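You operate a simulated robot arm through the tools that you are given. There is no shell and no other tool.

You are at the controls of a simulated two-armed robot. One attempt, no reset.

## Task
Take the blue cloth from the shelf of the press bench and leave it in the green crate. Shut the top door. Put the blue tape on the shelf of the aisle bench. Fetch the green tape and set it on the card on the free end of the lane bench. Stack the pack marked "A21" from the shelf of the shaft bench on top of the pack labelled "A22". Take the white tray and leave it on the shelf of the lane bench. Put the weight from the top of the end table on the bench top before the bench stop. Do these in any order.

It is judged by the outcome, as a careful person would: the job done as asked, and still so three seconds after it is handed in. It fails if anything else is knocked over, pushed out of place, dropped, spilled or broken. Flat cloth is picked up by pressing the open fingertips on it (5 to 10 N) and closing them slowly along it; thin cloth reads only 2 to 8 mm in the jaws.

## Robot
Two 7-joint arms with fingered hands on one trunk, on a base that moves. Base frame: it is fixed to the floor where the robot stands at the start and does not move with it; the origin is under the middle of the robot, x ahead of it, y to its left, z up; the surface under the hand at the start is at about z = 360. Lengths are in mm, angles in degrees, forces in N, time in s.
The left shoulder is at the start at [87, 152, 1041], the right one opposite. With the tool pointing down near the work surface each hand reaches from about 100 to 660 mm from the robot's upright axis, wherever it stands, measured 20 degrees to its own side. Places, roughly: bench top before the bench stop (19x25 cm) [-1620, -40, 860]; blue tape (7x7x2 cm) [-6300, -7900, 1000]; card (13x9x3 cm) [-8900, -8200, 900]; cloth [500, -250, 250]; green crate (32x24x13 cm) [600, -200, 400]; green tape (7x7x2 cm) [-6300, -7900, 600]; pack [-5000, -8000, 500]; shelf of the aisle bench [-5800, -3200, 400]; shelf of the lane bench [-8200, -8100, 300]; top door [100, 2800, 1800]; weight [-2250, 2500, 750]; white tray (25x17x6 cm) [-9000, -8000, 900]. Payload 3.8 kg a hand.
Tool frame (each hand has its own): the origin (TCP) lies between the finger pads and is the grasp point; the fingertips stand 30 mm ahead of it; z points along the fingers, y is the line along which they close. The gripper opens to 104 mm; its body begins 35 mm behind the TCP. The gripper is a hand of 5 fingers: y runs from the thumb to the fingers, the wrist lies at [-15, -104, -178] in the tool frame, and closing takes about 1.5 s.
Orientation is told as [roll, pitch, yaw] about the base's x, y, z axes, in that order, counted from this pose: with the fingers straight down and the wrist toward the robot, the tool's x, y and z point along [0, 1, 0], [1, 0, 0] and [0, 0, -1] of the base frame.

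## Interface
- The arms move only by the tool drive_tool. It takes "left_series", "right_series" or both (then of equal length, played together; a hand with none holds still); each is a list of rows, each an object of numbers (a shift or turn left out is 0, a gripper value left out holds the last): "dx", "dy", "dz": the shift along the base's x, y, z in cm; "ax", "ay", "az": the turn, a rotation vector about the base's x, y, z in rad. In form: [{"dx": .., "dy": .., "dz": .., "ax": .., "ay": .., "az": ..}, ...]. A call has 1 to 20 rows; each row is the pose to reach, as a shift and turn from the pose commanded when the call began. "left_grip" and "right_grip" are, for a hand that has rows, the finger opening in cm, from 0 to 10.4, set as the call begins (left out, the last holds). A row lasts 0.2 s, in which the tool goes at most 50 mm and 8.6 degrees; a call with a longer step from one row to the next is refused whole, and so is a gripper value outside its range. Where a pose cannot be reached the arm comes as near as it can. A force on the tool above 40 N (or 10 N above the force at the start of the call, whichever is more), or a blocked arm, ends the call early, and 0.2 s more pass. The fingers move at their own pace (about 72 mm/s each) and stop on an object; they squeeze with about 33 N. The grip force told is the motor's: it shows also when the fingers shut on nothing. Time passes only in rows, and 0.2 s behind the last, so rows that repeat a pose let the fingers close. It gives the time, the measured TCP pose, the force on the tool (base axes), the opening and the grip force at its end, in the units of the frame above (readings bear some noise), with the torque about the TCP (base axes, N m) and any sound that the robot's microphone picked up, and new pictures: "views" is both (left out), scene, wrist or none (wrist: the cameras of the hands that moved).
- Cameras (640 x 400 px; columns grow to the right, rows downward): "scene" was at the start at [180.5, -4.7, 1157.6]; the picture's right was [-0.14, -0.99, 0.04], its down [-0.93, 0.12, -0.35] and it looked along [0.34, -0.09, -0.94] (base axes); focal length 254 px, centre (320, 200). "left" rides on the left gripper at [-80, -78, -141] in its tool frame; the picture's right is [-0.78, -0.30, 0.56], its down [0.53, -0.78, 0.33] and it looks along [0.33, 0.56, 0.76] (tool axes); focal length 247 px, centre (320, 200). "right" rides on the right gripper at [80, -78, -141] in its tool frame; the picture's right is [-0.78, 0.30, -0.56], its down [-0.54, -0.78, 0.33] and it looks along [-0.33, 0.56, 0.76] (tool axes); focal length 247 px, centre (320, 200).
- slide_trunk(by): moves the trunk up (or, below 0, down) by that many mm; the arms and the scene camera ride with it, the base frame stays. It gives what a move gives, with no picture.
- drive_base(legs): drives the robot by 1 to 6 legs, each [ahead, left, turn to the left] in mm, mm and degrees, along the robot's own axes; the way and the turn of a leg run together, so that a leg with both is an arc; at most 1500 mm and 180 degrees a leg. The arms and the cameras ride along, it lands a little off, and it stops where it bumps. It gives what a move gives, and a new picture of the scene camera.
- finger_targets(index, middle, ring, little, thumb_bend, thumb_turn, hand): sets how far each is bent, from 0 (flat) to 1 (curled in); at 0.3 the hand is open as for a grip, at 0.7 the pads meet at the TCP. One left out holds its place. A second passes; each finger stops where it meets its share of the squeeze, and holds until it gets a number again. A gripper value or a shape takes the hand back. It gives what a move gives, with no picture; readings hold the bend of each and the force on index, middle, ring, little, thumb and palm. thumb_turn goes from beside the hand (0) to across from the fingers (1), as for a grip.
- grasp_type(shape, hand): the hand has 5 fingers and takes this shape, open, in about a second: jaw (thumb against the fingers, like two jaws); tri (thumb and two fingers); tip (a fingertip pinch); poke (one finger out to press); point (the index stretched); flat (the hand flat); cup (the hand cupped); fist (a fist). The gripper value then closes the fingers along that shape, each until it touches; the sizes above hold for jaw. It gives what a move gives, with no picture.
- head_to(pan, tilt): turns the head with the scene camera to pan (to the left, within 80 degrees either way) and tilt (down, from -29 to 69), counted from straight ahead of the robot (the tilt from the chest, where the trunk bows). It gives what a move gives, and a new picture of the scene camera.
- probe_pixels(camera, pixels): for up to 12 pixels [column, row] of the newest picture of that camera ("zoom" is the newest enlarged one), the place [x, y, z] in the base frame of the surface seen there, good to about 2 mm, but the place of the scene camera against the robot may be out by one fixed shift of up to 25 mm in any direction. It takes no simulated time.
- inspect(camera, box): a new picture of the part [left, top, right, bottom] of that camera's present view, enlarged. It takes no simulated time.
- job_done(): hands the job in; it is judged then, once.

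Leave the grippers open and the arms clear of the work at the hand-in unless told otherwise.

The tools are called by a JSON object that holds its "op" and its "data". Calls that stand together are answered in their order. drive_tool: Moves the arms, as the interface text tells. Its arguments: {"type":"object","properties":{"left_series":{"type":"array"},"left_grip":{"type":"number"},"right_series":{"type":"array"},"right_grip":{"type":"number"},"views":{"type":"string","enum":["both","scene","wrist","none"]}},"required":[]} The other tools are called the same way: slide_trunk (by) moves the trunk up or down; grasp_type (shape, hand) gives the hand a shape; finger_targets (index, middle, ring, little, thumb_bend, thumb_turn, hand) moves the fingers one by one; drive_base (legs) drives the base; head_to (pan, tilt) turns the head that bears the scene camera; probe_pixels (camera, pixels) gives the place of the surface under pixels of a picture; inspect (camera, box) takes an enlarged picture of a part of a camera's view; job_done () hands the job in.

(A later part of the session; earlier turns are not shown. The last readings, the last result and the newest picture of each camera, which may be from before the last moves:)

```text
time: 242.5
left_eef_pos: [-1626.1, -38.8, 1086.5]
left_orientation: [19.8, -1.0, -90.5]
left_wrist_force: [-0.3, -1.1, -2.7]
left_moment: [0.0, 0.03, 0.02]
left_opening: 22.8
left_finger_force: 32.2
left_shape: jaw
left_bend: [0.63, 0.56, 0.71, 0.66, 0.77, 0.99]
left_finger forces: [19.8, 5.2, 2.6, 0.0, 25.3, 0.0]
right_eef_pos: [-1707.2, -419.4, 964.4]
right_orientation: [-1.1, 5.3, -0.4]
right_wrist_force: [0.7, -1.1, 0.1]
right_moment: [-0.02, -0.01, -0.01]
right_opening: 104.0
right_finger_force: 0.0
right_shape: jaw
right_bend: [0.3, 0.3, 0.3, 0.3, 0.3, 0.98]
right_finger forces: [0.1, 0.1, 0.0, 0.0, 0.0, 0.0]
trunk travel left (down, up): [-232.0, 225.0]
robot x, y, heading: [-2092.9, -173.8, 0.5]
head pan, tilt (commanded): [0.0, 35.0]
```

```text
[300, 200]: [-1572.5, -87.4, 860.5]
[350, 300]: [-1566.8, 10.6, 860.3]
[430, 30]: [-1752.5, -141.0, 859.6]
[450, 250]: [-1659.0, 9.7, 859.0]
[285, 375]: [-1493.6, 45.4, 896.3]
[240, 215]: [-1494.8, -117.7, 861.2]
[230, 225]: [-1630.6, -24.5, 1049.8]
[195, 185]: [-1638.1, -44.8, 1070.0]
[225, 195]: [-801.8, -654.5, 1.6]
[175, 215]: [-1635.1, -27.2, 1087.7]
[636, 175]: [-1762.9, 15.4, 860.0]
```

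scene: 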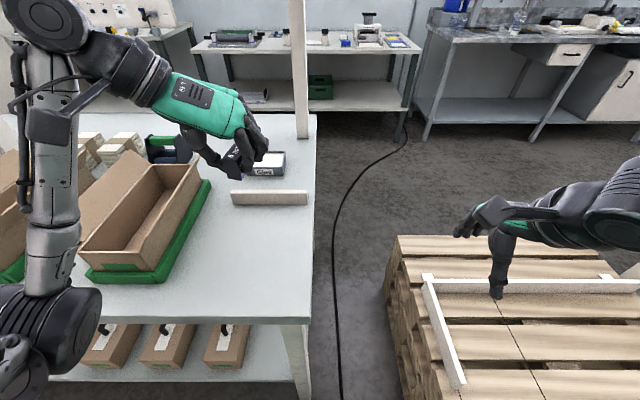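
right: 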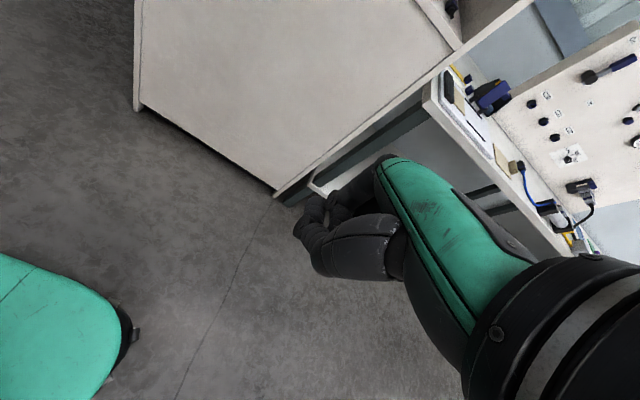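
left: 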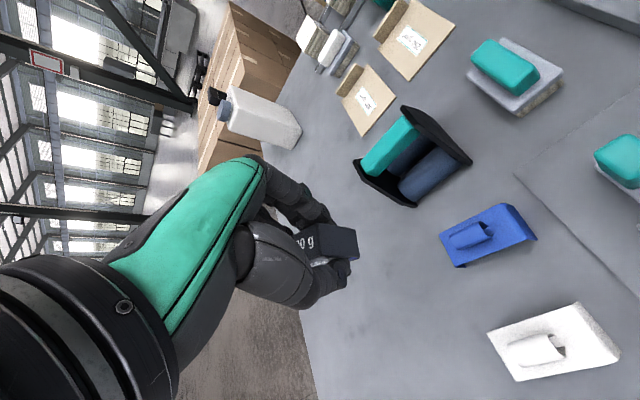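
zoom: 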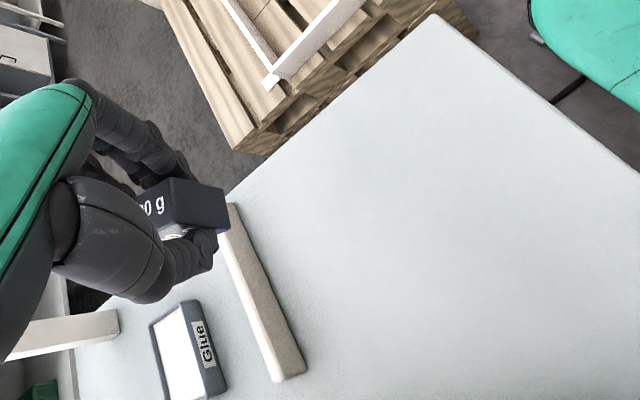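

Bench top z=860. I zoom on the weight again and probe its corners to see if it tilted in the grip.

{"op": "inspect", "data": {"camera": "left", "box": [290, 200, 370, 270]}}

{"op": "probe_pixels", "data": {"camera": "zoom", "pixels": [[230, 140], [400, 165], [300, 160], [250, 240], [410, 235], [440, 240], [440, 300], [200, 200], [330, 220], [225, 270]]}}

```text
5.71 times, centred on (330, 235) of left
```

zoom: 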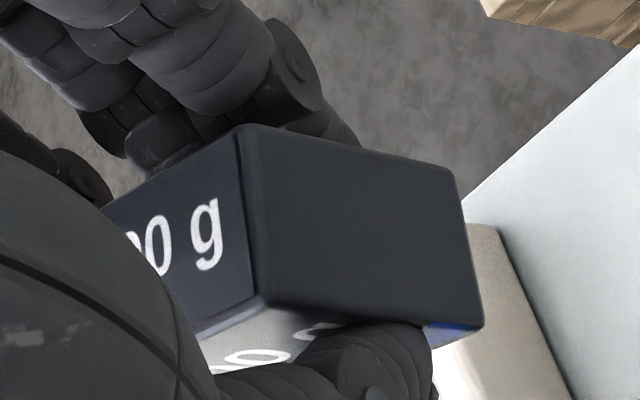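

```text
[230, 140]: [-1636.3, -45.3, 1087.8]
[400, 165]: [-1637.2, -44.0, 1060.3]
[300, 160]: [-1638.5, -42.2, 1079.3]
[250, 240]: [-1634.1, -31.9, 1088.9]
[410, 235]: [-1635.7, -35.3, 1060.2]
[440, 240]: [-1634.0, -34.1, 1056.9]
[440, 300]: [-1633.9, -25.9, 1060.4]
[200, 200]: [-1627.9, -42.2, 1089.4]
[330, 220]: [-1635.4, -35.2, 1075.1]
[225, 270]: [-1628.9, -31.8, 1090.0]
```

The weight hangs upright, its bottom at z≈1050. I lower 187 mm, to ~3 mm above the bench.

{"op": "drive_tool", "data": {"left_series": [{"dz": -4}, {"dz": -8}, {"dz": -12}, {"dz": -15}, {"dz": -17.5}, {"dz": -18.6}]}}

```text
time: 243.9
left_eef_pos: [-1624.2, -37.8, 900.3]
left_orientation: [19.8, -1.0, -90.6]
left_wrist_force: [0.8, 0.4, -3.4]
left_moment: [-0.02, 0.0, -0.04]
left_opening: 22.8
left_finger_force: 33.1
left_shape: jaw
left_bend: [0.63, 0.56, 0.71, 0.66, 0.77, 0.99]
left_finger forces: [19.9, 5.4, 2.7, 0.0, 25.3, 0.1]
right_eef_pos: [-1706.5, -419.0, 965.5]
right_orientation: [-1.0, 5.2, -0.4]
right_wrist_force: [-0.2, 0.1, 0.5]
right_moment: [-0.02, 0.0, -0.01]
right_opening: 104.2
right_finger_force: 0.1
right_shape: jaw
right_bend: [0.3, 0.3, 0.3, 0.3, 0.3, 0.98]
right_finger forces: [0.0, 0.0, 0.0, 0.1, 0.1, 0.1]
trunk travel left (down, up): [-232.0, 225.0]
robot x, y, heading: [-2087.4, -167.7, -0.0]
head pan, tilt (commanded): [0.0, 35.0]
```

scene: 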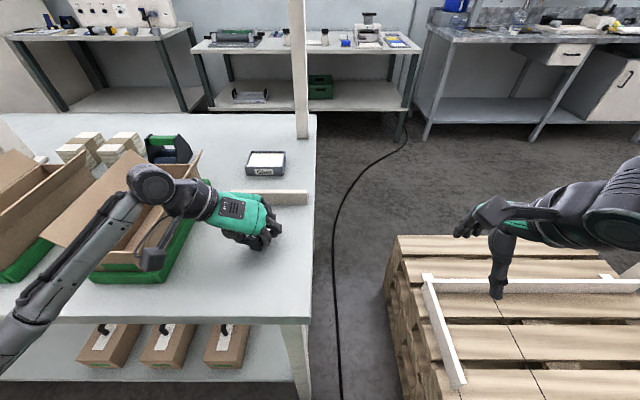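
left: 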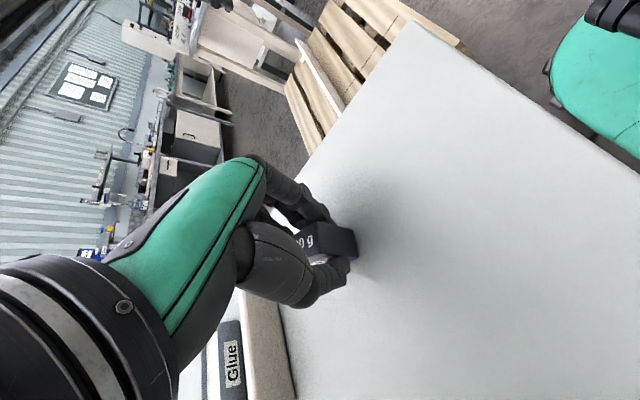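

Nearly down. I lower in 2 mm steps until contact shows.

{"op": "drive_tool", "data": {"left_series": [{"dz": -0.2}, {"dz": -0.4}, {"dz": -0.5}], "views": "none"}}

```text
time: 244.7
left_eef_pos: [-1626.7, -39.4, 896.9]
left_orientation: [20.0, -1.1, -90.6]
left_wrist_force: [3.2, -0.1, 8.2]
left_moment: [-0.07, 0.04, 0.05]
left_opening: 23.1
left_finger_force: 33.1
left_shape: jaw
left_bend: [0.63, 0.56, 0.71, 0.66, 0.77, 1.0]
left_finger forces: [21.4, 5.8, 6.1, 0.0, 27.2, 0.0]
right_eef_pos: [-1706.1, -419.1, 965.3]
right_orientation: [-1.1, 5.1, -0.5]
right_wrist_force: [0.3, 0.6, 0.3]
right_moment: [-0.01, 0.07, 0.01]
right_opening: 104.2
right_finger_force: 0.0
right_shape: jaw
right_bend: [0.3, 0.3, 0.3, 0.3, 0.3, 0.98]
right_finger forces: [0.0, 0.1, 0.1, 0.0, 0.0, 0.0]
trunk travel left (down, up): [-232.0, 225.0]
robot x, y, heading: [-2092.6, -167.5, 0.1]
head pan, tilt (commanded): [0.0, 35.0]
```

Contact (8 N upward). The weight rests on the bench; I open the hand.

{"op": "drive_tool", "data": {"left_series": [{"dz": 0.1}, {"dz": 0.1}, {"dz": 0.1}, {"dz": 0.1}, {"dz": 0.1}, {"dz": 0.1}], "left_grip": 8.5, "views": "wrist"}}

```text
time: 246.1
left_eef_pos: [-1627.1, -39.5, 895.5]
left_orientation: [19.8, -1.0, -90.6]
left_wrist_force: [-0.5, -0.2, 0.4]
left_moment: [0.01, -0.03, -0.01]
left_opening: 85.0
left_finger_force: 0.0
left_shape: jaw
left_bend: [0.27, 0.34, 0.31, 0.33, 0.48, 0.99]
left_finger forces: [0.0, 0.1, 0.0, 0.1, 0.0, 0.0]
right_eef_pos: [-1706.3, -419.1, 965.7]
right_orientation: [-1.1, 5.2, -0.4]
right_wrist_force: [-0.2, -0.5, 0.9]
right_moment: [0.01, 0.0, 0.0]
right_opening: 104.0
right_finger_force: 0.1
right_shape: jaw
right_bend: [0.3, 0.3, 0.3, 0.3, 0.3, 0.98]
right_finger forces: [0.0, 0.1, 0.0, 0.0, 0.1, 0.0]
trunk travel left (down, up): [-232.0, 225.0]
robot x, y, heading: [-2092.2, -166.8, 0.4]
head pan, tilt (commanded): [0.0, 35.0]
```

left: 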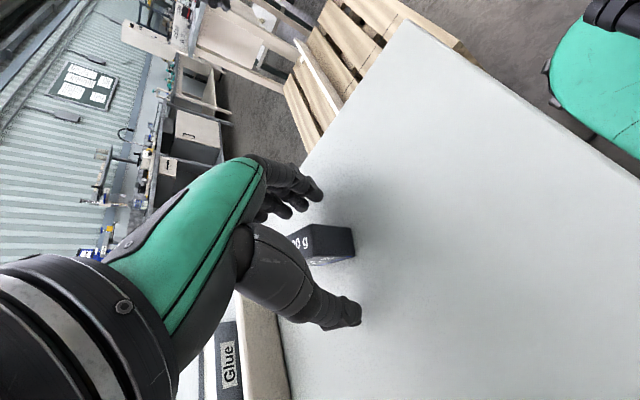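

The weight stands free on the bench. I raise the hand straight up and check.

{"op": "drive_tool", "data": {"left_series": [{"dz": 3}, {"dz": 6}, {"dz": 10}, {"dz": 14}, {"dz": 18}], "views": "wrist"}}

{"op": "inspect", "data": {"camera": "left", "box": [200, 100, 640, 375]}}

```text
time: 247.3
left_eef_pos: [-1624.7, -38.1, 1077.6]
left_orientation: [19.8, -0.8, -90.6]
left_wrist_force: [0.1, 0.5, 0.6]
left_moment: [0.02, 0.0, 0.01]
left_opening: 84.8
left_finger_force: 0.1
left_shape: jaw
left_bend: [0.27, 0.34, 0.31, 0.33, 0.48, 0.99]
left_finger forces: [0.0, 0.0, 0.1, 0.1, 0.1, 0.0]
right_eef_pos: [-1705.9, -420.2, 965.6]
right_orientation: [-1.0, 5.1, -0.3]
right_wrist_force: [0.2, -0.2, 0.0]
right_moment: [0.02, 0.01, 0.03]
right_opening: 104.0
right_finger_force: 0.3
right_shape: jaw
right_bend: [0.3, 0.3, 0.3, 0.3, 0.3, 0.98]
right_finger forces: [0.0, 0.0, 0.0, 0.0, 0.0, 0.0]
trunk travel left (down, up): [-232.0, 225.0]
robot x, y, heading: [-2093.8, -170.7, 0.3]
head pan, tilt (commanded): [0.0, 35.0]
```

left: 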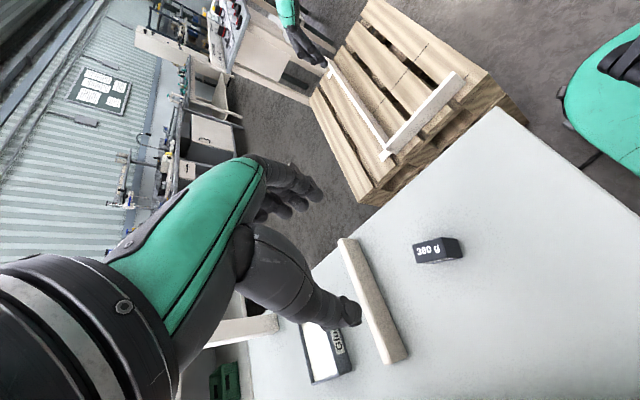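

```text
1.45 times, centred on (420, 238) of left
```

zoom: 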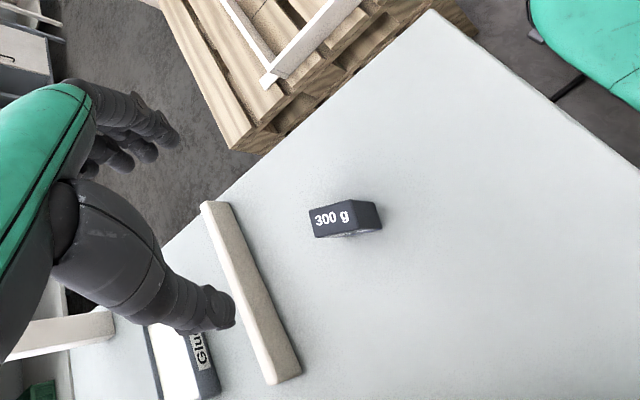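

The weight stands upright before the bench stop. Next: the far tasks. I back away from the bench, turn right to face south and go back through the corridor.

{"op": "drive_base", "data": {"legs": [[-220, 0, 0], [0, 0, -90], [1200, 0, 0], [1200, 0, 0], [1100, 0, 0]]}}

{"op": "head_to", "data": {"pan": -40, "tilt": 10}}

```text
time: 269.4
left_eef_pos: [-2207.7, -4146.7, 1076.2]
left_orientation: [19.8, -1.0, 177.8]
left_wrist_force: [0.8, 0.3, -0.4]
left_moment: [0.01, 0.0, -0.02]
left_opening: 85.0
left_finger_force: 0.1
left_shape: jaw
left_bend: [0.27, 0.34, 0.31, 0.33, 0.48, 0.99]
left_finger forces: [0.1, 0.0, 0.0, 0.1, 0.0, 0.0]
right_eef_pos: [-2587.4, -4055.2, 965.7]
right_orientation: [-1.1, 5.1, -92.1]
right_wrist_force: [0.7, 0.1, -0.1]
right_moment: [0.01, 0.02, 0.0]
right_opening: 104.1
right_finger_force: 0.0
right_shape: jaw
right_bend: [0.3, 0.3, 0.3, 0.3, 0.3, 0.98]
right_finger forces: [0.0, 0.0, 0.0, 0.0, 0.0, 0.1]
trunk travel left (down, up): [-232.0, 225.0]
robot x, y, heading: [-2328.1, -3677.0, -91.2]
head pan, tilt (commanded): [0.0, 35.0]
```

scene: 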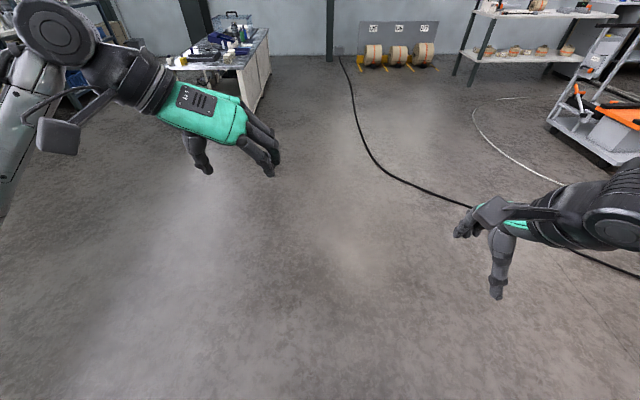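

```text
time: 270.5
left_eef_pos: [-2208.4, -4145.5, 1076.7]
left_orientation: [19.8, -1.1, 177.8]
left_wrist_force: [-0.8, -0.1, -0.4]
left_moment: [0.0, -0.01, 0.02]
left_opening: 84.8
left_finger_force: 0.0
left_shape: jaw
left_bend: [0.27, 0.34, 0.31, 0.33, 0.48, 0.99]
left_finger forces: [0.0, 0.0, 0.0, 0.1, 0.1, 0.0]
right_eef_pos: [-2586.9, -4054.9, 965.5]
right_orientation: [-1.1, 5.1, -92.0]
right_wrist_force: [0.2, 0.4, 0.2]
right_moment: [-0.02, 0.0, -0.01]
right_opening: 104.0
right_finger_force: 0.1
right_shape: jaw
right_bend: [0.3, 0.3, 0.3, 0.3, 0.3, 0.98]
right_finger forces: [0.0, 0.0, 0.0, 0.0, 0.0, 0.0]
trunk travel left (down, up): [-232.0, 225.0]
robot x, y, heading: [-2325.8, -3679.1, -91.1]
head pan, tilt (commanded): [-40.0, 10.0]
```

scene: 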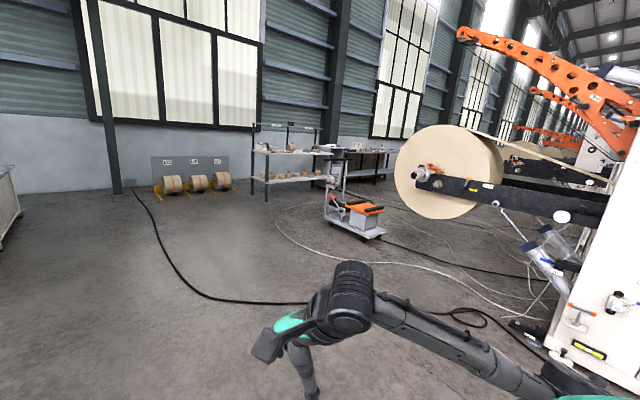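

I probe landmarks: the rolls (195,182), the rack (288,175), the cart (352,218), the machine roll and the floor.

{"op": "probe_pixels", "data": {"camera": "scene", "pixels": [[195, 185], [270, 200], [320, 190], [355, 230], [330, 200], [430, 215], [385, 185], [250, 230], [115, 190], [560, 340], [350, 150], [480, 250]]}}

{"op": "inspect", "data": {"camera": "scene", "box": [230, 100, 470, 250]}}

```text
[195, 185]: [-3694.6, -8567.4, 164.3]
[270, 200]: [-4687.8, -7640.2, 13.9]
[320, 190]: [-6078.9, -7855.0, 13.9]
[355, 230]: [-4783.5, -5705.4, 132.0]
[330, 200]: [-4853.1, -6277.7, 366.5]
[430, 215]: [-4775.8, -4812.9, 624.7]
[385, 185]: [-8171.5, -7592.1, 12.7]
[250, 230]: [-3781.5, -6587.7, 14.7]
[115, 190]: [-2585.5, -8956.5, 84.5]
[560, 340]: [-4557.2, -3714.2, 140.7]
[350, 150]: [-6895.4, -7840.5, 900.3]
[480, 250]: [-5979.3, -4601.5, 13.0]
```

```text
2.67 times, centred on (350, 175) of scene
```

zoom: 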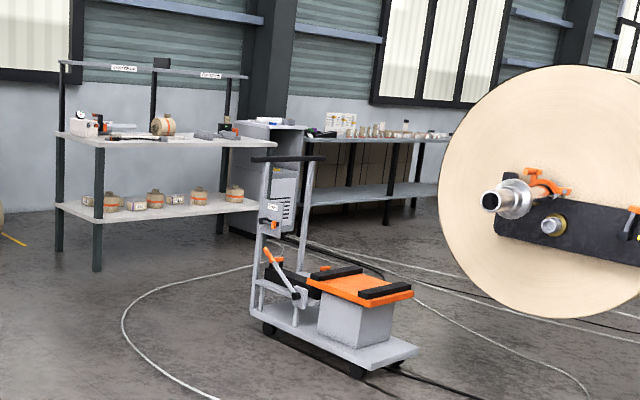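

I see the shaft bench (packs on its shelf) near [-5000,-7700], then a drawer unit and the lane bench beyond. I drive diagonally toward [-3650,-6500].

{"op": "drive_base", "data": {"legs": [[0, 0, -25], [1500, 0, 0], [1500, 0, 0]]}}

{"op": "head_to", "data": {"pan": -25, "tilt": 12}}

```text
time: 286.2
left_eef_pos: [-3787.8, -6829.6, 1076.6]
left_orientation: [19.8, -1.0, 151.6]
left_wrist_force: [-0.4, 0.2, -0.5]
left_moment: [0.01, -0.01, -0.03]
left_opening: 84.8
left_finger_force: 0.0
left_shape: jaw
left_bend: [0.27, 0.34, 0.31, 0.33, 0.48, 0.99]
left_finger forces: [0.0, 0.1, 0.0, 0.1, 0.1, 0.0]
right_eef_pos: [-4086.4, -6579.0, 966.0]
right_orientation: [-1.1, 5.2, -118.1]
right_wrist_force: [-0.4, 0.1, -0.1]
right_moment: [-0.01, -0.01, 0.05]
right_opening: 104.3
right_finger_force: 0.0
right_shape: jaw
right_bend: [0.3, 0.3, 0.3, 0.3, 0.3, 0.98]
right_finger forces: [0.1, 0.1, 0.0, 0.0, 0.1, 0.1]
trunk travel left (down, up): [-232.0, 225.0]
robot x, y, heading: [-3685.0, -6353.7, -117.2]
head pan, tilt (commanded): [-40.0, 10.0]
```

scene: 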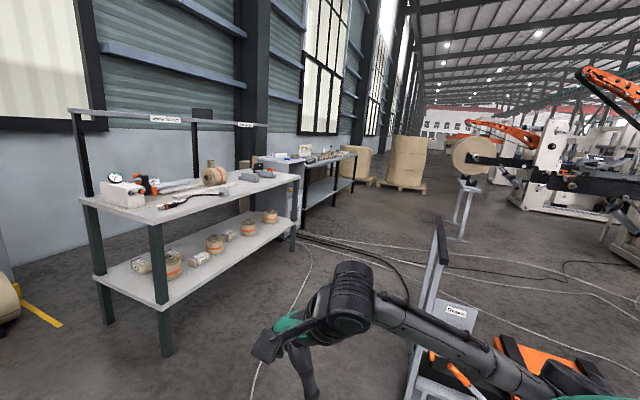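

```text
time: 287.0
left_eef_pos: [-3788.0, -6828.6, 1077.6]
left_orientation: [19.9, -0.9, 151.5]
left_wrist_force: [1.0, 0.5, 0.4]
left_moment: [0.01, 0.02, -0.01]
left_opening: 85.0
left_finger_force: 0.0
left_shape: jaw
left_bend: [0.27, 0.34, 0.31, 0.33, 0.48, 0.99]
left_finger forces: [0.0, 0.0, 0.0, 0.1, 0.1, 0.0]
right_eef_pos: [-4086.8, -6579.7, 965.7]
right_orientation: [-1.2, 5.2, -118.2]
right_wrist_force: [-0.1, -0.5, -0.7]
right_moment: [-0.04, 0.03, 0.02]
right_opening: 104.1
right_finger_force: 0.1
right_shape: jaw
right_bend: [0.3, 0.3, 0.3, 0.3, 0.3, 0.98]
right_finger forces: [0.0, 0.1, 0.0, 0.0, 0.1, 0.1]
trunk travel left (down, up): [-232.0, 225.0]
robot x, y, heading: [-3683.9, -6357.0, -117.6]
head pan, tilt (commanded): [-25.0, 12.0]
```

scene: 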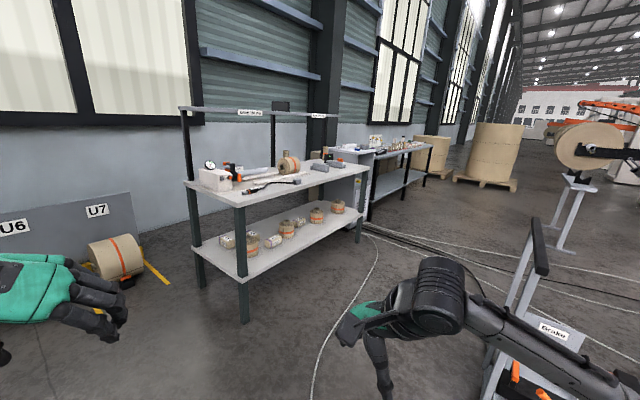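

I see the shaft bench; on its shelf are spools and small packs. I zoom in to read labels.

{"op": "inspect", "data": {"camera": "scene", "box": [190, 180, 370, 292]}}

{"op": "inspect", "data": {"camera": "scene", "box": [180, 90, 440, 252]}}

{"op": "probe_pixels", "data": {"camera": "scene", "pixels": [[240, 200], [190, 185], [360, 168], [245, 310], [245, 270], [360, 210], [540, 245], [500, 300], [430, 290], [375, 215], [320, 150], [430, 145]]}}

```text
3.56 times, centred on (280, 236) of scene
```

zoom: 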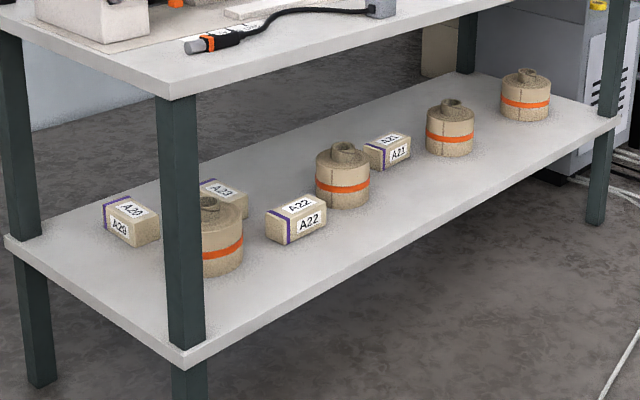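

```text
2.46 times, centred on (310, 171) of scene
```

zoom: 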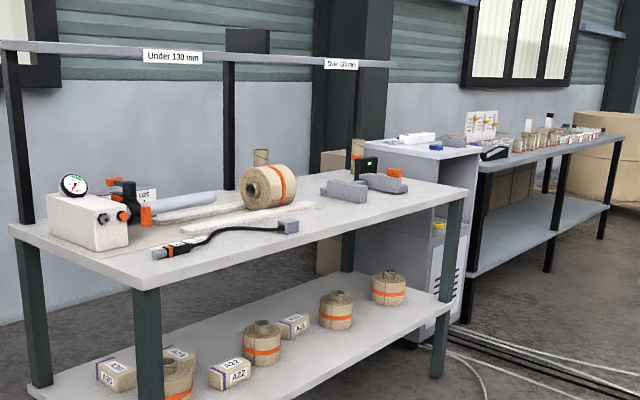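

```text
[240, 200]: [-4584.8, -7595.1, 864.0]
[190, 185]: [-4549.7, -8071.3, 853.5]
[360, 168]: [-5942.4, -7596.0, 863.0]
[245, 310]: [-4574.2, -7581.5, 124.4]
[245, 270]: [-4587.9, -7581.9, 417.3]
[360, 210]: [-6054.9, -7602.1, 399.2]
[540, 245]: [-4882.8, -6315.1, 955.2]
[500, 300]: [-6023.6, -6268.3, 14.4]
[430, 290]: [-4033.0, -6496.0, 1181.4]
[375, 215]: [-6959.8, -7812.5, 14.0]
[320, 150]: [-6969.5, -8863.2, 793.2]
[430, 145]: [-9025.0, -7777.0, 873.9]
```

I zoom closer on A22 and A21 to confirm labels and probe their positions.

{"op": "inspect", "data": {"camera": "scene", "box": [255, 200, 335, 255]}}

{"op": "probe_pixels", "data": {"camera": "scene", "pixels": [[273, 238], [270, 247], [280, 244], [265, 240], [299, 219], [299, 224], [305, 222], [293, 222], [286, 230], [315, 213], [273, 255], [300, 240]]}}

```text
7.27 times, centred on (295, 228) of scene
```

zoom: 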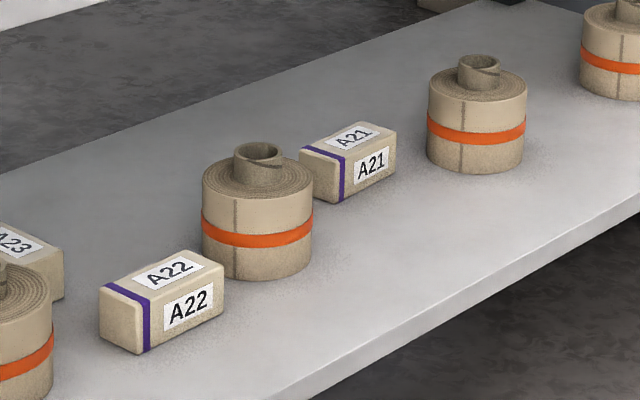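

```text
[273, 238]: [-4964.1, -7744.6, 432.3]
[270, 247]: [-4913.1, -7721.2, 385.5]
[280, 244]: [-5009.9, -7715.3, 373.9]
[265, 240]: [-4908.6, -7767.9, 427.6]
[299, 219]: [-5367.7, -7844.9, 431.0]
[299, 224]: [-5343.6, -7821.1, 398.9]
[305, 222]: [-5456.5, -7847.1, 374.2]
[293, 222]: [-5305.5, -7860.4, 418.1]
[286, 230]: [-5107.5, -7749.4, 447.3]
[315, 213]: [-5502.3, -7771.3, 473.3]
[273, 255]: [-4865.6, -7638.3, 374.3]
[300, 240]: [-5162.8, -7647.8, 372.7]
```

A22 is near [-4950,-7745] and A21 near [-5360,-7845] on the shelf (z≈360); bench front edge y≈-7590. I turn to face the bench (south), move up and sidestep to x≈-5130, staying ~600 mm off the bench to rearrange the arms.

{"op": "drive_base", "data": {"legs": [[0, 0, 27.5], [580, 0, 0], [0, -1446, 0]]}}

{"op": "slide_trunk", "data": {"by": -100}}

```text
time: 298.5
left_eef_pos: [-4992.7, -7419.3, 1077.3]
left_orientation: [19.8, -0.9, -179.9]
left_wrist_force: [-0.8, -0.4, 0.0]
left_moment: [0.0, -0.02, 0.04]
left_opening: 85.0
left_finger_force: 0.0
left_shape: jaw
left_bend: [0.27, 0.34, 0.31, 0.33, 0.48, 0.99]
left_finger forces: [0.1, 0.0, 0.0, 0.1, 0.1, 0.1]
right_eef_pos: [-5375.3, -7342.9, 965.1]
right_orientation: [-1.1, 5.3, -89.8]
right_wrist_force: [-0.1, 0.0, -0.5]
right_moment: [-0.01, 0.01, -0.01]
right_opening: 104.1
right_finger_force: 0.0
right_shape: jaw
right_bend: [0.3, 0.3, 0.3, 0.3, 0.3, 0.98]
right_finger forces: [0.0, 0.0, 0.1, 0.0, 0.0, 0.0]
trunk travel left (down, up): [-232.0, 225.0]
robot x, y, heading: [-5126.7, -6953.6, -88.9]
head pan, tilt (commanded): [-25.0, 12.0]
```

scene: 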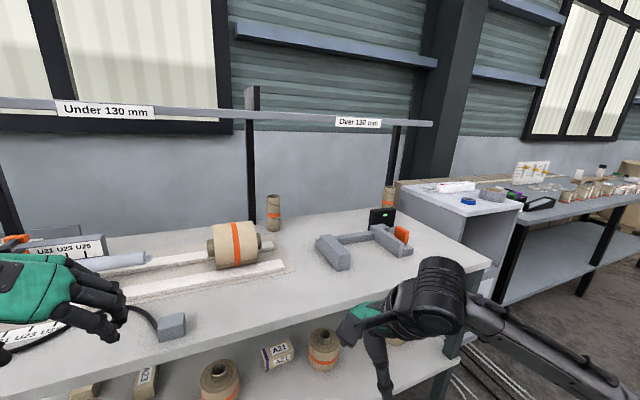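

```text
time: 299.8
left_eef_pos: [-4993.4, -7418.9, 977.9]
left_orientation: [20.0, -1.0, -179.8]
left_wrist_force: [0.7, 0.8, -0.2]
left_moment: [-0.02, 0.01, 0.0]
left_opening: 84.7
left_finger_force: 0.0
left_shape: jaw
left_bend: [0.27, 0.34, 0.31, 0.33, 0.48, 0.99]
left_finger forces: [0.0, 0.0, 0.0, 0.0, 0.1, 0.0]
right_eef_pos: [-5376.2, -7353.2, 808.2]
right_orientation: [-1.1, 13.1, -89.7]
right_wrist_force: [0.9, -0.7, 0.6]
right_moment: [-0.01, 0.01, 0.01]
right_opening: 104.1
right_finger_force: 0.1
right_shape: jaw
right_bend: [0.3, 0.3, 0.3, 0.3, 0.3, 0.98]
right_finger forces: [0.1, 0.1, 0.1, 0.1, 0.0, 0.1]
trunk travel left (down, up): [-132.0, 325.0]
robot x, y, heading: [-5129.7, -6956.0, -88.9]
head pan, tilt (commanded): [-25.0, 12.0]
```

Now I reconfigure both arms in free space: the left hand back to the plain downward pose close to the body, the right hand levelled and lowered to z≈620.

{"op": "drive_tool", "data": {"left_series": [{"ax": 0.023, "ay": 0.023, "az": 0.129, "dy": 1.6, "dz": -1.5}, {"ax": 0.046, "ay": 0.046, "az": 0.259, "dy": 3.2, "dz": -3}, {"ax": 0.069, "ay": 0.069, "az": 0.388, "dy": 4.8, "dz": -5}, {"ax": 0.091, "ay": 0.091, "az": 0.518, "dy": 6.4, "dz": -8}, {"ax": 0.114, "ay": 0.114, "az": 0.647, "dy": 8, "dz": -11}, {"ax": 0.137, "ay": 0.137, "az": 0.777, "dy": 9.6, "dz": -14}, {"ax": 0.16, "ay": 0.16, "az": 0.906, "dy": 11.2, "dz": -17}, {"ax": 0.183, "ay": 0.183, "az": 1.035, "dy": 12.8, "dz": -20}, {"ax": 0.206, "ay": 0.206, "az": 1.165, "dy": 14.4, "dz": -23}, {"ax": 0.228, "ay": 0.228, "az": 1.294, "dy": 16, "dz": -26}, {"ax": 0.251, "ay": 0.251, "az": 1.424, "dy": 17.6, "dz": -29}, {"ax": 0.274, "ay": 0.274, "az": 1.553, "dy": 18.5, "dz": -32}], "right_series": [{"ax": -0.02, "dz": -1}, {"ax": -0.04, "dz": -2}, {"ax": -0.06, "dz": -4}, {"ax": -0.08, "dz": -6}, {"ax": -0.1, "dz": -8}, {"ax": -0.12, "dz": -10}, {"ax": -0.14, "dz": -12}, {"ax": -0.16, "dz": -14, "dy": 1}, {"ax": -0.18, "dz": -15, "dy": 2}, {"ax": -0.2, "dz": -16, "dy": 3}, {"ax": -0.215, "dz": -17, "dy": 4}, {"ax": -0.229, "dz": -18, "dy": 5}], "views": "scene"}}

```text
time: 302.4
left_eef_pos: [-4996.2, -7238.8, 642.5]
left_orientation: [-0.2, -0.9, -89.6]
left_wrist_force: [0.4, 0.1, 0.2]
left_moment: [0.0, 0.01, -0.02]
left_opening: 85.1
left_finger_force: 0.0
left_shape: jaw
left_bend: [0.27, 0.34, 0.31, 0.33, 0.48, 0.99]
left_finger forces: [0.0, 0.0, 0.0, 0.1, 0.1, 0.1]
left hand out of reach, approached as far as the arm can: row 4, 5, 6, 7, 8, 9, 10, 11, 12
right_eef_pos: [-5376.3, -7303.3, 629.3]
right_orientation: [-1.3, -0.1, -89.9]
right_wrist_force: [-0.6, 0.5, -0.6]
right_moment: [-0.01, -0.01, 0.01]
right_opening: 103.8
right_finger_force: 0.1
right_shape: jaw
right_bend: [0.3, 0.3, 0.3, 0.3, 0.3, 0.98]
right_finger forces: [0.1, 0.0, 0.0, 0.0, 0.0, 0.0]
right hand out of reach, approached as far as the arm can: row 2
trunk travel left (down, up): [-132.0, 325.0]
robot x, y, heading: [-5129.8, -6953.4, -89.0]
head pan, tilt (commanded): [-25.0, 12.0]
```

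scene: 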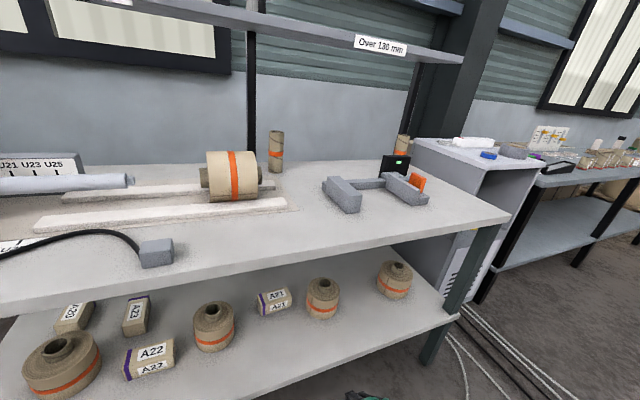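

Both arms are now in the plain pose. I lower the trunk 130 mm and check the arm poses.

{"op": "slide_trunk", "data": {"by": -130}}

{"op": "head_to", "data": {"pan": -10, "tilt": 30}}

```text
time: 304.0
left_eef_pos: [-4997.4, -7201.4, 442.5]
left_orientation: [-0.8, 13.0, -89.6]
left_wrist_force: [0.0, -0.6, 0.6]
left_moment: [-0.02, -0.01, 0.01]
left_opening: 84.6
left_finger_force: 0.0
left_shape: jaw
left_bend: [0.27, 0.34, 0.31, 0.33, 0.48, 0.99]
left_finger forces: [0.0, 0.0, 0.1, 0.1, 0.1, 0.0]
right_eef_pos: [-5375.0, -7278.5, 449.9]
right_orientation: [-1.3, 7.9, -89.7]
right_wrist_force: [0.8, -0.8, 0.0]
right_moment: [0.0, -0.02, 0.01]
right_opening: 104.0
right_finger_force: 0.1
right_shape: jaw
right_bend: [0.3, 0.3, 0.3, 0.3, 0.3, 0.98]
right_finger forces: [0.0, 0.0, 0.1, 0.0, 0.0, 0.1]
trunk travel left (down, up): [-2.0, 455.0]
robot x, y, heading: [-5129.5, -6955.7, -89.1]
head pan, tilt (commanded): [-25.0, 12.0]
```

```text
time: 304.8
left_eef_pos: [-4998.5, -7202.1, 440.7]
left_orientation: [-0.8, 13.1, -89.6]
left_wrist_force: [0.3, -0.1, 0.1]
left_moment: [-0.01, -0.05, -0.01]
left_opening: 84.6
left_finger_force: 0.2
left_shape: jaw
left_bend: [0.27, 0.34, 0.31, 0.33, 0.48, 0.99]
left_finger forces: [0.0, 0.0, 0.1, 0.0, 0.1, 0.1]
right_eef_pos: [-5375.9, -7279.3, 448.2]
right_orientation: [-1.3, 7.9, -89.9]
right_wrist_force: [0.0, -0.2, 0.6]
right_moment: [0.02, 0.03, -0.02]
right_opening: 103.9
right_finger_force: 0.1
right_shape: jaw
right_bend: [0.3, 0.3, 0.3, 0.3, 0.3, 0.98]
right_finger forces: [0.0, 0.0, 0.0, 0.0, 0.0, 0.0]
trunk travel left (down, up): [-2.0, 455.0]
robot x, y, heading: [-5130.7, -6955.2, -89.2]
head pan, tilt (commanded): [-10.0, 30.0]
```

scene: 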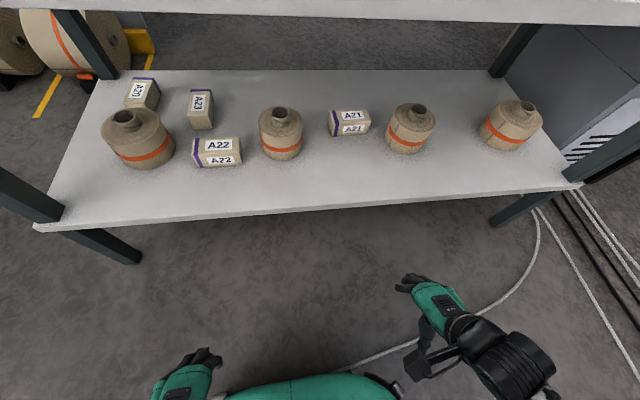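

Good view of the shelf: A21 at (350,122), A22 at (217,152). I probe packs, spools, shelf and edge.

{"op": "inspect", "data": {"camera": "scene", "box": [180, 80, 440, 180]}}

{"op": "probe_pixels", "data": {"camera": "scene", "pixels": [[332, 113], [366, 112], [332, 134], [368, 132], [196, 142], [239, 141], [198, 165], [240, 163], [412, 105], [300, 205], [280, 110], [435, 130]]}}

```text
2.46 times, centred on (310, 130) of scene
```

zoom: 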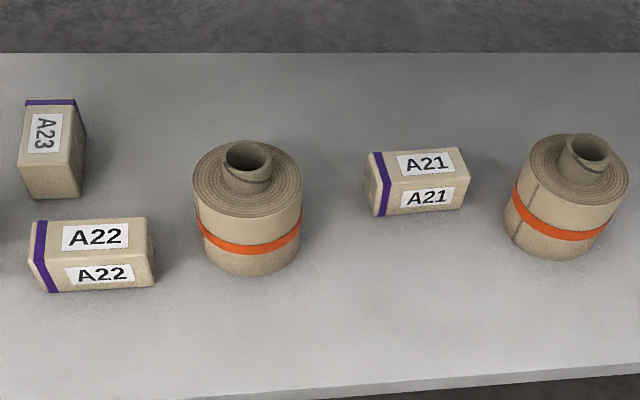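

```text
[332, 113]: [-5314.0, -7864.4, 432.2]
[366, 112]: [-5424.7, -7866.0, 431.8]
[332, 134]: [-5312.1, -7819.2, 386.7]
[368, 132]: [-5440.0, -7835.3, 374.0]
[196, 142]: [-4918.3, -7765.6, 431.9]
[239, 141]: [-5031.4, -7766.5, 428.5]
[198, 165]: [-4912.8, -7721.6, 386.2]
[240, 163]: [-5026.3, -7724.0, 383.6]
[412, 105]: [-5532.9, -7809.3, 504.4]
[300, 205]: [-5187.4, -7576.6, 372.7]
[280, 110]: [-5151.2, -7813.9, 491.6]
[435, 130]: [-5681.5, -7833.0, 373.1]
```

A21 spans x -5308…-5430, y -7819…-7880; A22 x -4912…-5030, y -7721…-7785; both z 360–419. I drive 345 mm forward to the bench.

{"op": "drive_base", "data": {"legs": [[345, 0, -0.8]]}}

{"op": "inspect", "data": {"camera": "right", "box": [0, 0, 640, 400]}}

```text
time: 307.0
left_eef_pos: [-4998.1, -7545.0, 440.9]
left_orientation: [-0.6, 13.1, -90.5]
left_wrist_force: [0.1, -0.3, -0.5]
left_moment: [0.02, 0.01, 0.0]
left_opening: 84.9
left_finger_force: 0.1
left_shape: jaw
left_bend: [0.27, 0.34, 0.31, 0.33, 0.48, 0.99]
left_finger forces: [0.0, 0.0, 0.0, 0.0, 0.1, 0.0]
right_eef_pos: [-5377.5, -7614.4, 449.1]
right_orientation: [-1.3, 8.1, -90.6]
right_wrist_force: [0.0, 0.0, -0.4]
right_moment: [0.03, 0.01, 0.03]
right_opening: 103.9
right_finger_force: 0.1
right_shape: jaw
right_bend: [0.3, 0.3, 0.3, 0.3, 0.3, 0.98]
right_finger forces: [0.0, 0.0, 0.1, 0.0, 0.0, 0.0]
trunk travel left (down, up): [-2.0, 455.0]
robot x, y, heading: [-5125.5, -7293.5, -90.2]
head pan, tilt (commanded): [-10.0, 30.0]
```

scene: 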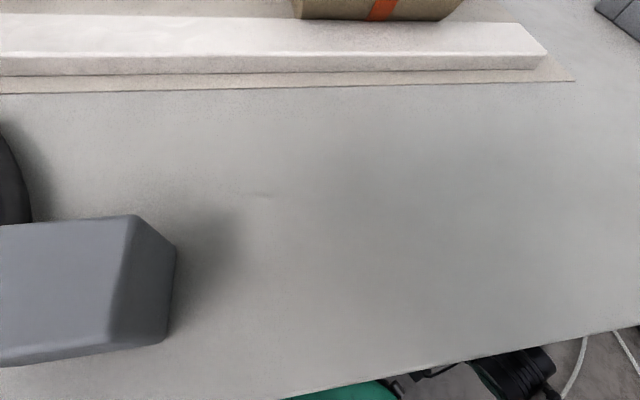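

```text
1.00 times, centred on (320, 200) of right (not enlarged: the box is as wide or as high as the picture)
```

zoom: 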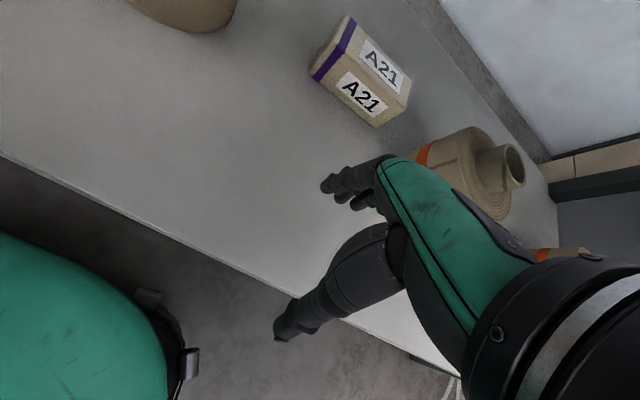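

A21 is clear in the right wrist view. I probe its corners.

{"op": "probe_pixels", "data": {"camera": "zoom", "pixels": [[350, 22], [404, 76], [333, 52], [386, 108], [318, 72], [374, 122], [410, 85], [380, 60], [300, 120], [430, 155], [470, 135]]}}

```text
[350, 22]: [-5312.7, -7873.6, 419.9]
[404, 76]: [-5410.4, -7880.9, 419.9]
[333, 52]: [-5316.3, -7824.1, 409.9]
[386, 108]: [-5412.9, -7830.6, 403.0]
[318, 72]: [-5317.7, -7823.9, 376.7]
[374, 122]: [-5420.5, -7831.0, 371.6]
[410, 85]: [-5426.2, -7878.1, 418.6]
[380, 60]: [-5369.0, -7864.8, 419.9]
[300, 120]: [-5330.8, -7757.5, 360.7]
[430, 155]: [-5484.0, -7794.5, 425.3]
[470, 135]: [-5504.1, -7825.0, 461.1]
```

A21: front face at y≈-7824/-7831 (turned ~4°), centre [-5368,-7853]. I raise and level the right hand, yaw it 4°, and move it over the pack at z≈520.

{"op": "drive_tool", "data": {"right_series": [{"dz": 3, "ax": -0.05, "az": 0.03}, {"dz": 6, "ax": -0.1, "az": 0.06}, {"dz": 7.5, "dy": -3, "ax": -0.14, "az": 0.08}, {"dz": 7.5, "dy": -7, "ax": -0.14, "az": 0.08}, {"dz": 7.5, "dy": -11, "dx": 0.3, "ax": -0.14, "az": 0.08}, {"dz": 7.5, "dy": -15, "dx": 0.6, "ax": -0.14, "az": 0.08}, {"dz": 7.5, "dy": -19, "dx": 0.9, "ax": -0.14, "az": 0.08}, {"dz": 7.5, "dy": -22, "dx": 0.9, "ax": -0.14, "az": 0.08}, {"dz": 7.5, "dy": -23.9, "dx": 0.9, "ax": -0.14, "az": 0.08}], "right_grip": 10.4, "views": "wrist"}}

```text
time: 309.0
left_eef_pos: [-4998.3, -7544.3, 440.9]
left_orientation: [-0.6, 13.0, -90.6]
left_wrist_force: [-0.2, -0.1, -0.1]
left_moment: [-0.01, -0.03, -0.02]
left_opening: 84.8
left_finger_force: 0.0
left_shape: jaw
left_bend: [0.27, 0.34, 0.31, 0.33, 0.48, 0.99]
left_finger forces: [0.1, 0.0, 0.0, 0.1, 0.1, 0.0]
right_eef_pos: [-5369.0, -7853.9, 522.8]
right_orientation: [-1.6, 0.1, -86.1]
right_wrist_force: [1.1, 0.1, 0.1]
right_moment: [0.01, -0.02, -0.03]
right_opening: 103.9
right_finger_force: 0.1
right_shape: jaw
right_bend: [0.3, 0.3, 0.3, 0.3, 0.3, 0.98]
right_finger forces: [0.1, 0.0, 0.0, 0.1, 0.1, 0.0]
right hand out of reach, approached as far as the arm can: row 1, 2, 3, 4
trunk travel left (down, up): [-2.0, 455.0]
robot x, y, heading: [-5125.4, -7295.9, -90.1]
head pan, tilt (commanded): [-10.0, 30.0]
```

right: 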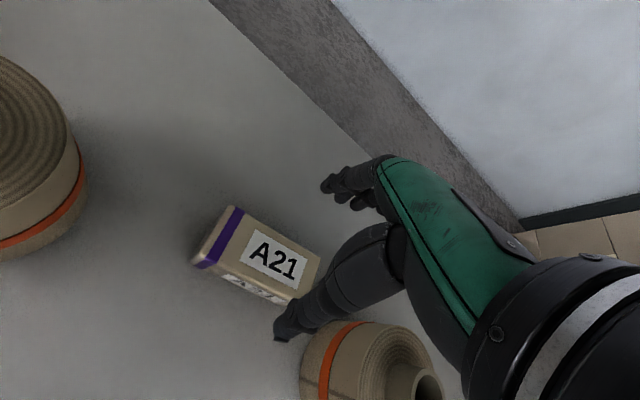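

Centred over A21. I descend 125 mm.

{"op": "drive_tool", "data": {"right_series": [{"dz": -4}, {"dz": -8}, {"dz": -10.5}, {"dz": -12.4}], "views": "wrist"}}

```text
time: 310.0
left_eef_pos: [-4998.4, -7544.3, 440.3]
left_orientation: [-0.7, 13.1, -90.5]
left_wrist_force: [-0.7, 0.3, 0.7]
left_moment: [0.02, 0.01, 0.0]
left_opening: 84.9
left_finger_force: 0.1
left_shape: jaw
left_bend: [0.27, 0.34, 0.31, 0.33, 0.48, 0.99]
left_finger forces: [0.0, 0.1, 0.0, 0.1, 0.0, 0.0]
right_eef_pos: [-5368.8, -7851.9, 399.8]
right_orientation: [-1.6, -0.2, -86.3]
right_wrist_force: [-0.5, -1.7, 2.0]
right_moment: [-0.04, -0.03, -0.03]
right_opening: 104.1
right_finger_force: 0.1
right_shape: jaw
right_bend: [0.3, 0.3, 0.3, 0.3, 0.3, 0.98]
right_finger forces: [2.0, 0.0, 0.0, 0.1, 0.1, 0.0]
trunk travel left (down, up): [-2.0, 455.0]
robot x, y, heading: [-5131.8, -7287.4, -90.0]
head pan, tilt (commanded): [-10.0, 30.0]
```

right: 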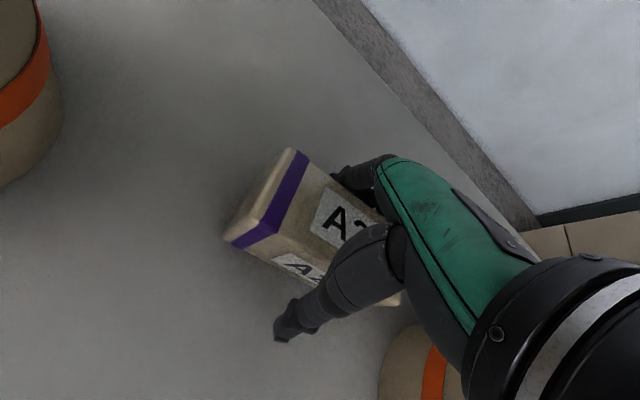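

The hand straddles A21 (index touching lightly). I close it.

{"op": "drive_tool", "data": {"right_series": [{}, {}, {}, {}, {}, {}, {}, {}, {}], "right_grip": 3.0, "views": "wrist"}}

```text
time: 312.0
left_eef_pos: [-4997.9, -7544.2, 442.5]
left_orientation: [-0.6, 13.0, -90.5]
left_wrist_force: [-0.5, 0.9, -0.2]
left_moment: [-0.02, 0.01, 0.0]
left_opening: 84.8
left_finger_force: 0.1
left_shape: jaw
left_bend: [0.27, 0.34, 0.31, 0.33, 0.48, 0.99]
left_finger forces: [0.0, 0.0, 0.1, 0.0, 0.0, 0.0]
right_eef_pos: [-5368.8, -7852.2, 399.9]
right_orientation: [-1.5, 0.0, -86.2]
right_wrist_force: [0.0, -0.3, -0.2]
right_moment: [0.0, 0.02, 0.0]
right_opening: 53.6
right_finger_force: 33.1
right_shape: jaw
right_bend: [0.74, 0.44, 0.42, 0.44, 0.69, 0.99]
right_finger forces: [16.2, 8.3, 3.8, 1.8, 30.3, 0.0]
trunk travel left (down, up): [-2.0, 455.0]
robot x, y, heading: [-5122.6, -7293.5, -90.2]
head pan, tilt (commanded): [-10.0, 30.0]
```

right: 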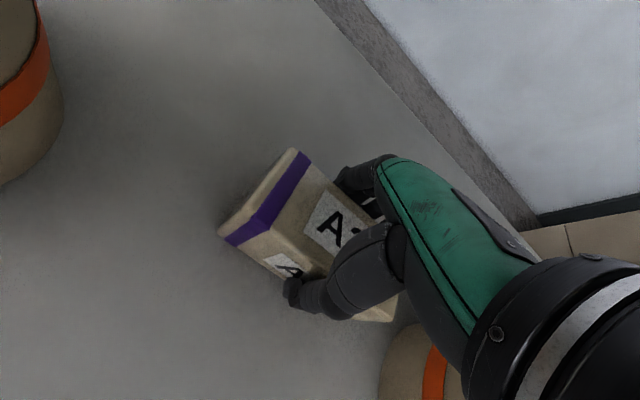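

Firm grip on A21 (53.6 mm). I lift it 160 mm so it clears the spools, and tuck the left hand inward.

{"op": "drive_tool", "data": {"right_series": [{"dz": 2}, {"dz": 5}, {"dz": 8}, {"dz": 11}, {"dz": 14}, {"dz": 16}], "left_series": [{"dx": -2}, {"dx": -4, "dy": 1}, {"dx": -6, "dy": 2}, {"dx": -8, "dy": 3}, {"dx": -10, "dy": 3}, {"dx": -12, "dy": 3}], "views": "wrist"}}

```text
time: 312.6
left_eef_pos: [-5021.2, -7553.1, 445.9]
left_orientation: [0.5, 10.9, -89.6]
left_wrist_force: [17.9, -2.1, 10.1]
left_moment: [1.02, 2.28, -1.12]
left_opening: 84.9
left_finger_force: 0.1
left_shape: jaw
left_bend: [0.27, 0.34, 0.31, 0.33, 0.48, 0.99]
left_finger forces: [0.0, 0.0, 0.0, 0.0, 0.0, 0.0]
right_eef_pos: [-5368.4, -7853.0, 436.1]
right_orientation: [-1.4, 0.3, -86.3]
right_wrist_force: [-0.3, 0.5, -1.5]
right_moment: [0.01, -0.01, 0.01]
right_opening: 53.7
right_finger_force: 32.7
right_shape: jaw
right_bend: [0.74, 0.44, 0.43, 0.44, 0.69, 0.99]
right_finger forces: [16.6, 8.5, 3.9, 1.6, 30.6, 0.0]
trunk travel left (down, up): [-2.0, 455.0]
robot x, y, heading: [-5130.0, -7294.0, -90.5]
head pan, tilt (commanded): [-10.0, 30.0]
stopped in row 2 (left hand): the force on the tool passed its limit at 122 N (the readings are from after the stop); the commanded pose is now the measured one
```

right: 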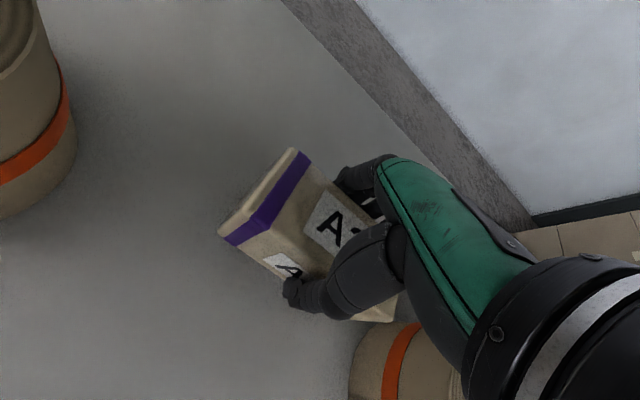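
left: 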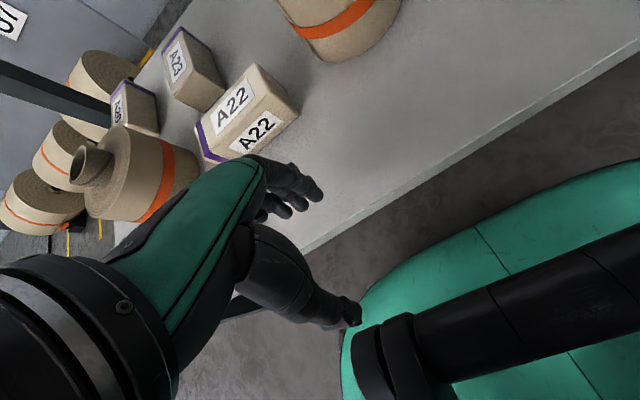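

The left hand touched the robot's own body; I move it back out 25 mm and continue lifting A21 with the right hand.

{"op": "drive_tool", "data": {"right_series": [{"dz": 3}, {"dz": 6}, {"dz": 9}, {"dz": 12.4}], "left_series": [{"dx": 1}, {"dx": 2}, {"dx": 3}, {"dx": 3}], "views": "none"}}

```text
time: 313.6
left_eef_pos: [-4993.8, -7551.4, 438.7]
left_orientation: [0.6, 11.1, -89.7]
left_wrist_force: [0.2, -0.1, 0.4]
left_moment: [0.0, 0.01, 0.0]
left_opening: 85.1
left_finger_force: 0.1
left_shape: jaw
left_bend: [0.27, 0.34, 0.31, 0.33, 0.48, 0.99]
left_finger forces: [0.0, 0.0, 0.0, 0.1, 0.0, 0.0]
left hand out of reach, approached as far as the arm can: row 3, 4
right_eef_pos: [-5368.0, -7854.0, 565.9]
right_orientation: [-1.5, 0.1, -86.1]
right_wrist_force: [0.2, -0.2, -2.1]
right_moment: [0.03, 0.0, 0.0]
right_opening: 53.8
right_finger_force: 33.5
right_shape: jaw
right_bend: [0.74, 0.44, 0.43, 0.44, 0.69, 0.99]
right_finger forces: [16.5, 8.3, 3.9, 1.6, 30.3, 0.1]
trunk travel left (down, up): [-2.0, 455.0]
robot x, y, heading: [-5127.6, -7296.3, -90.1]
head pan, tilt (commanded): [-10.0, 30.0]
```

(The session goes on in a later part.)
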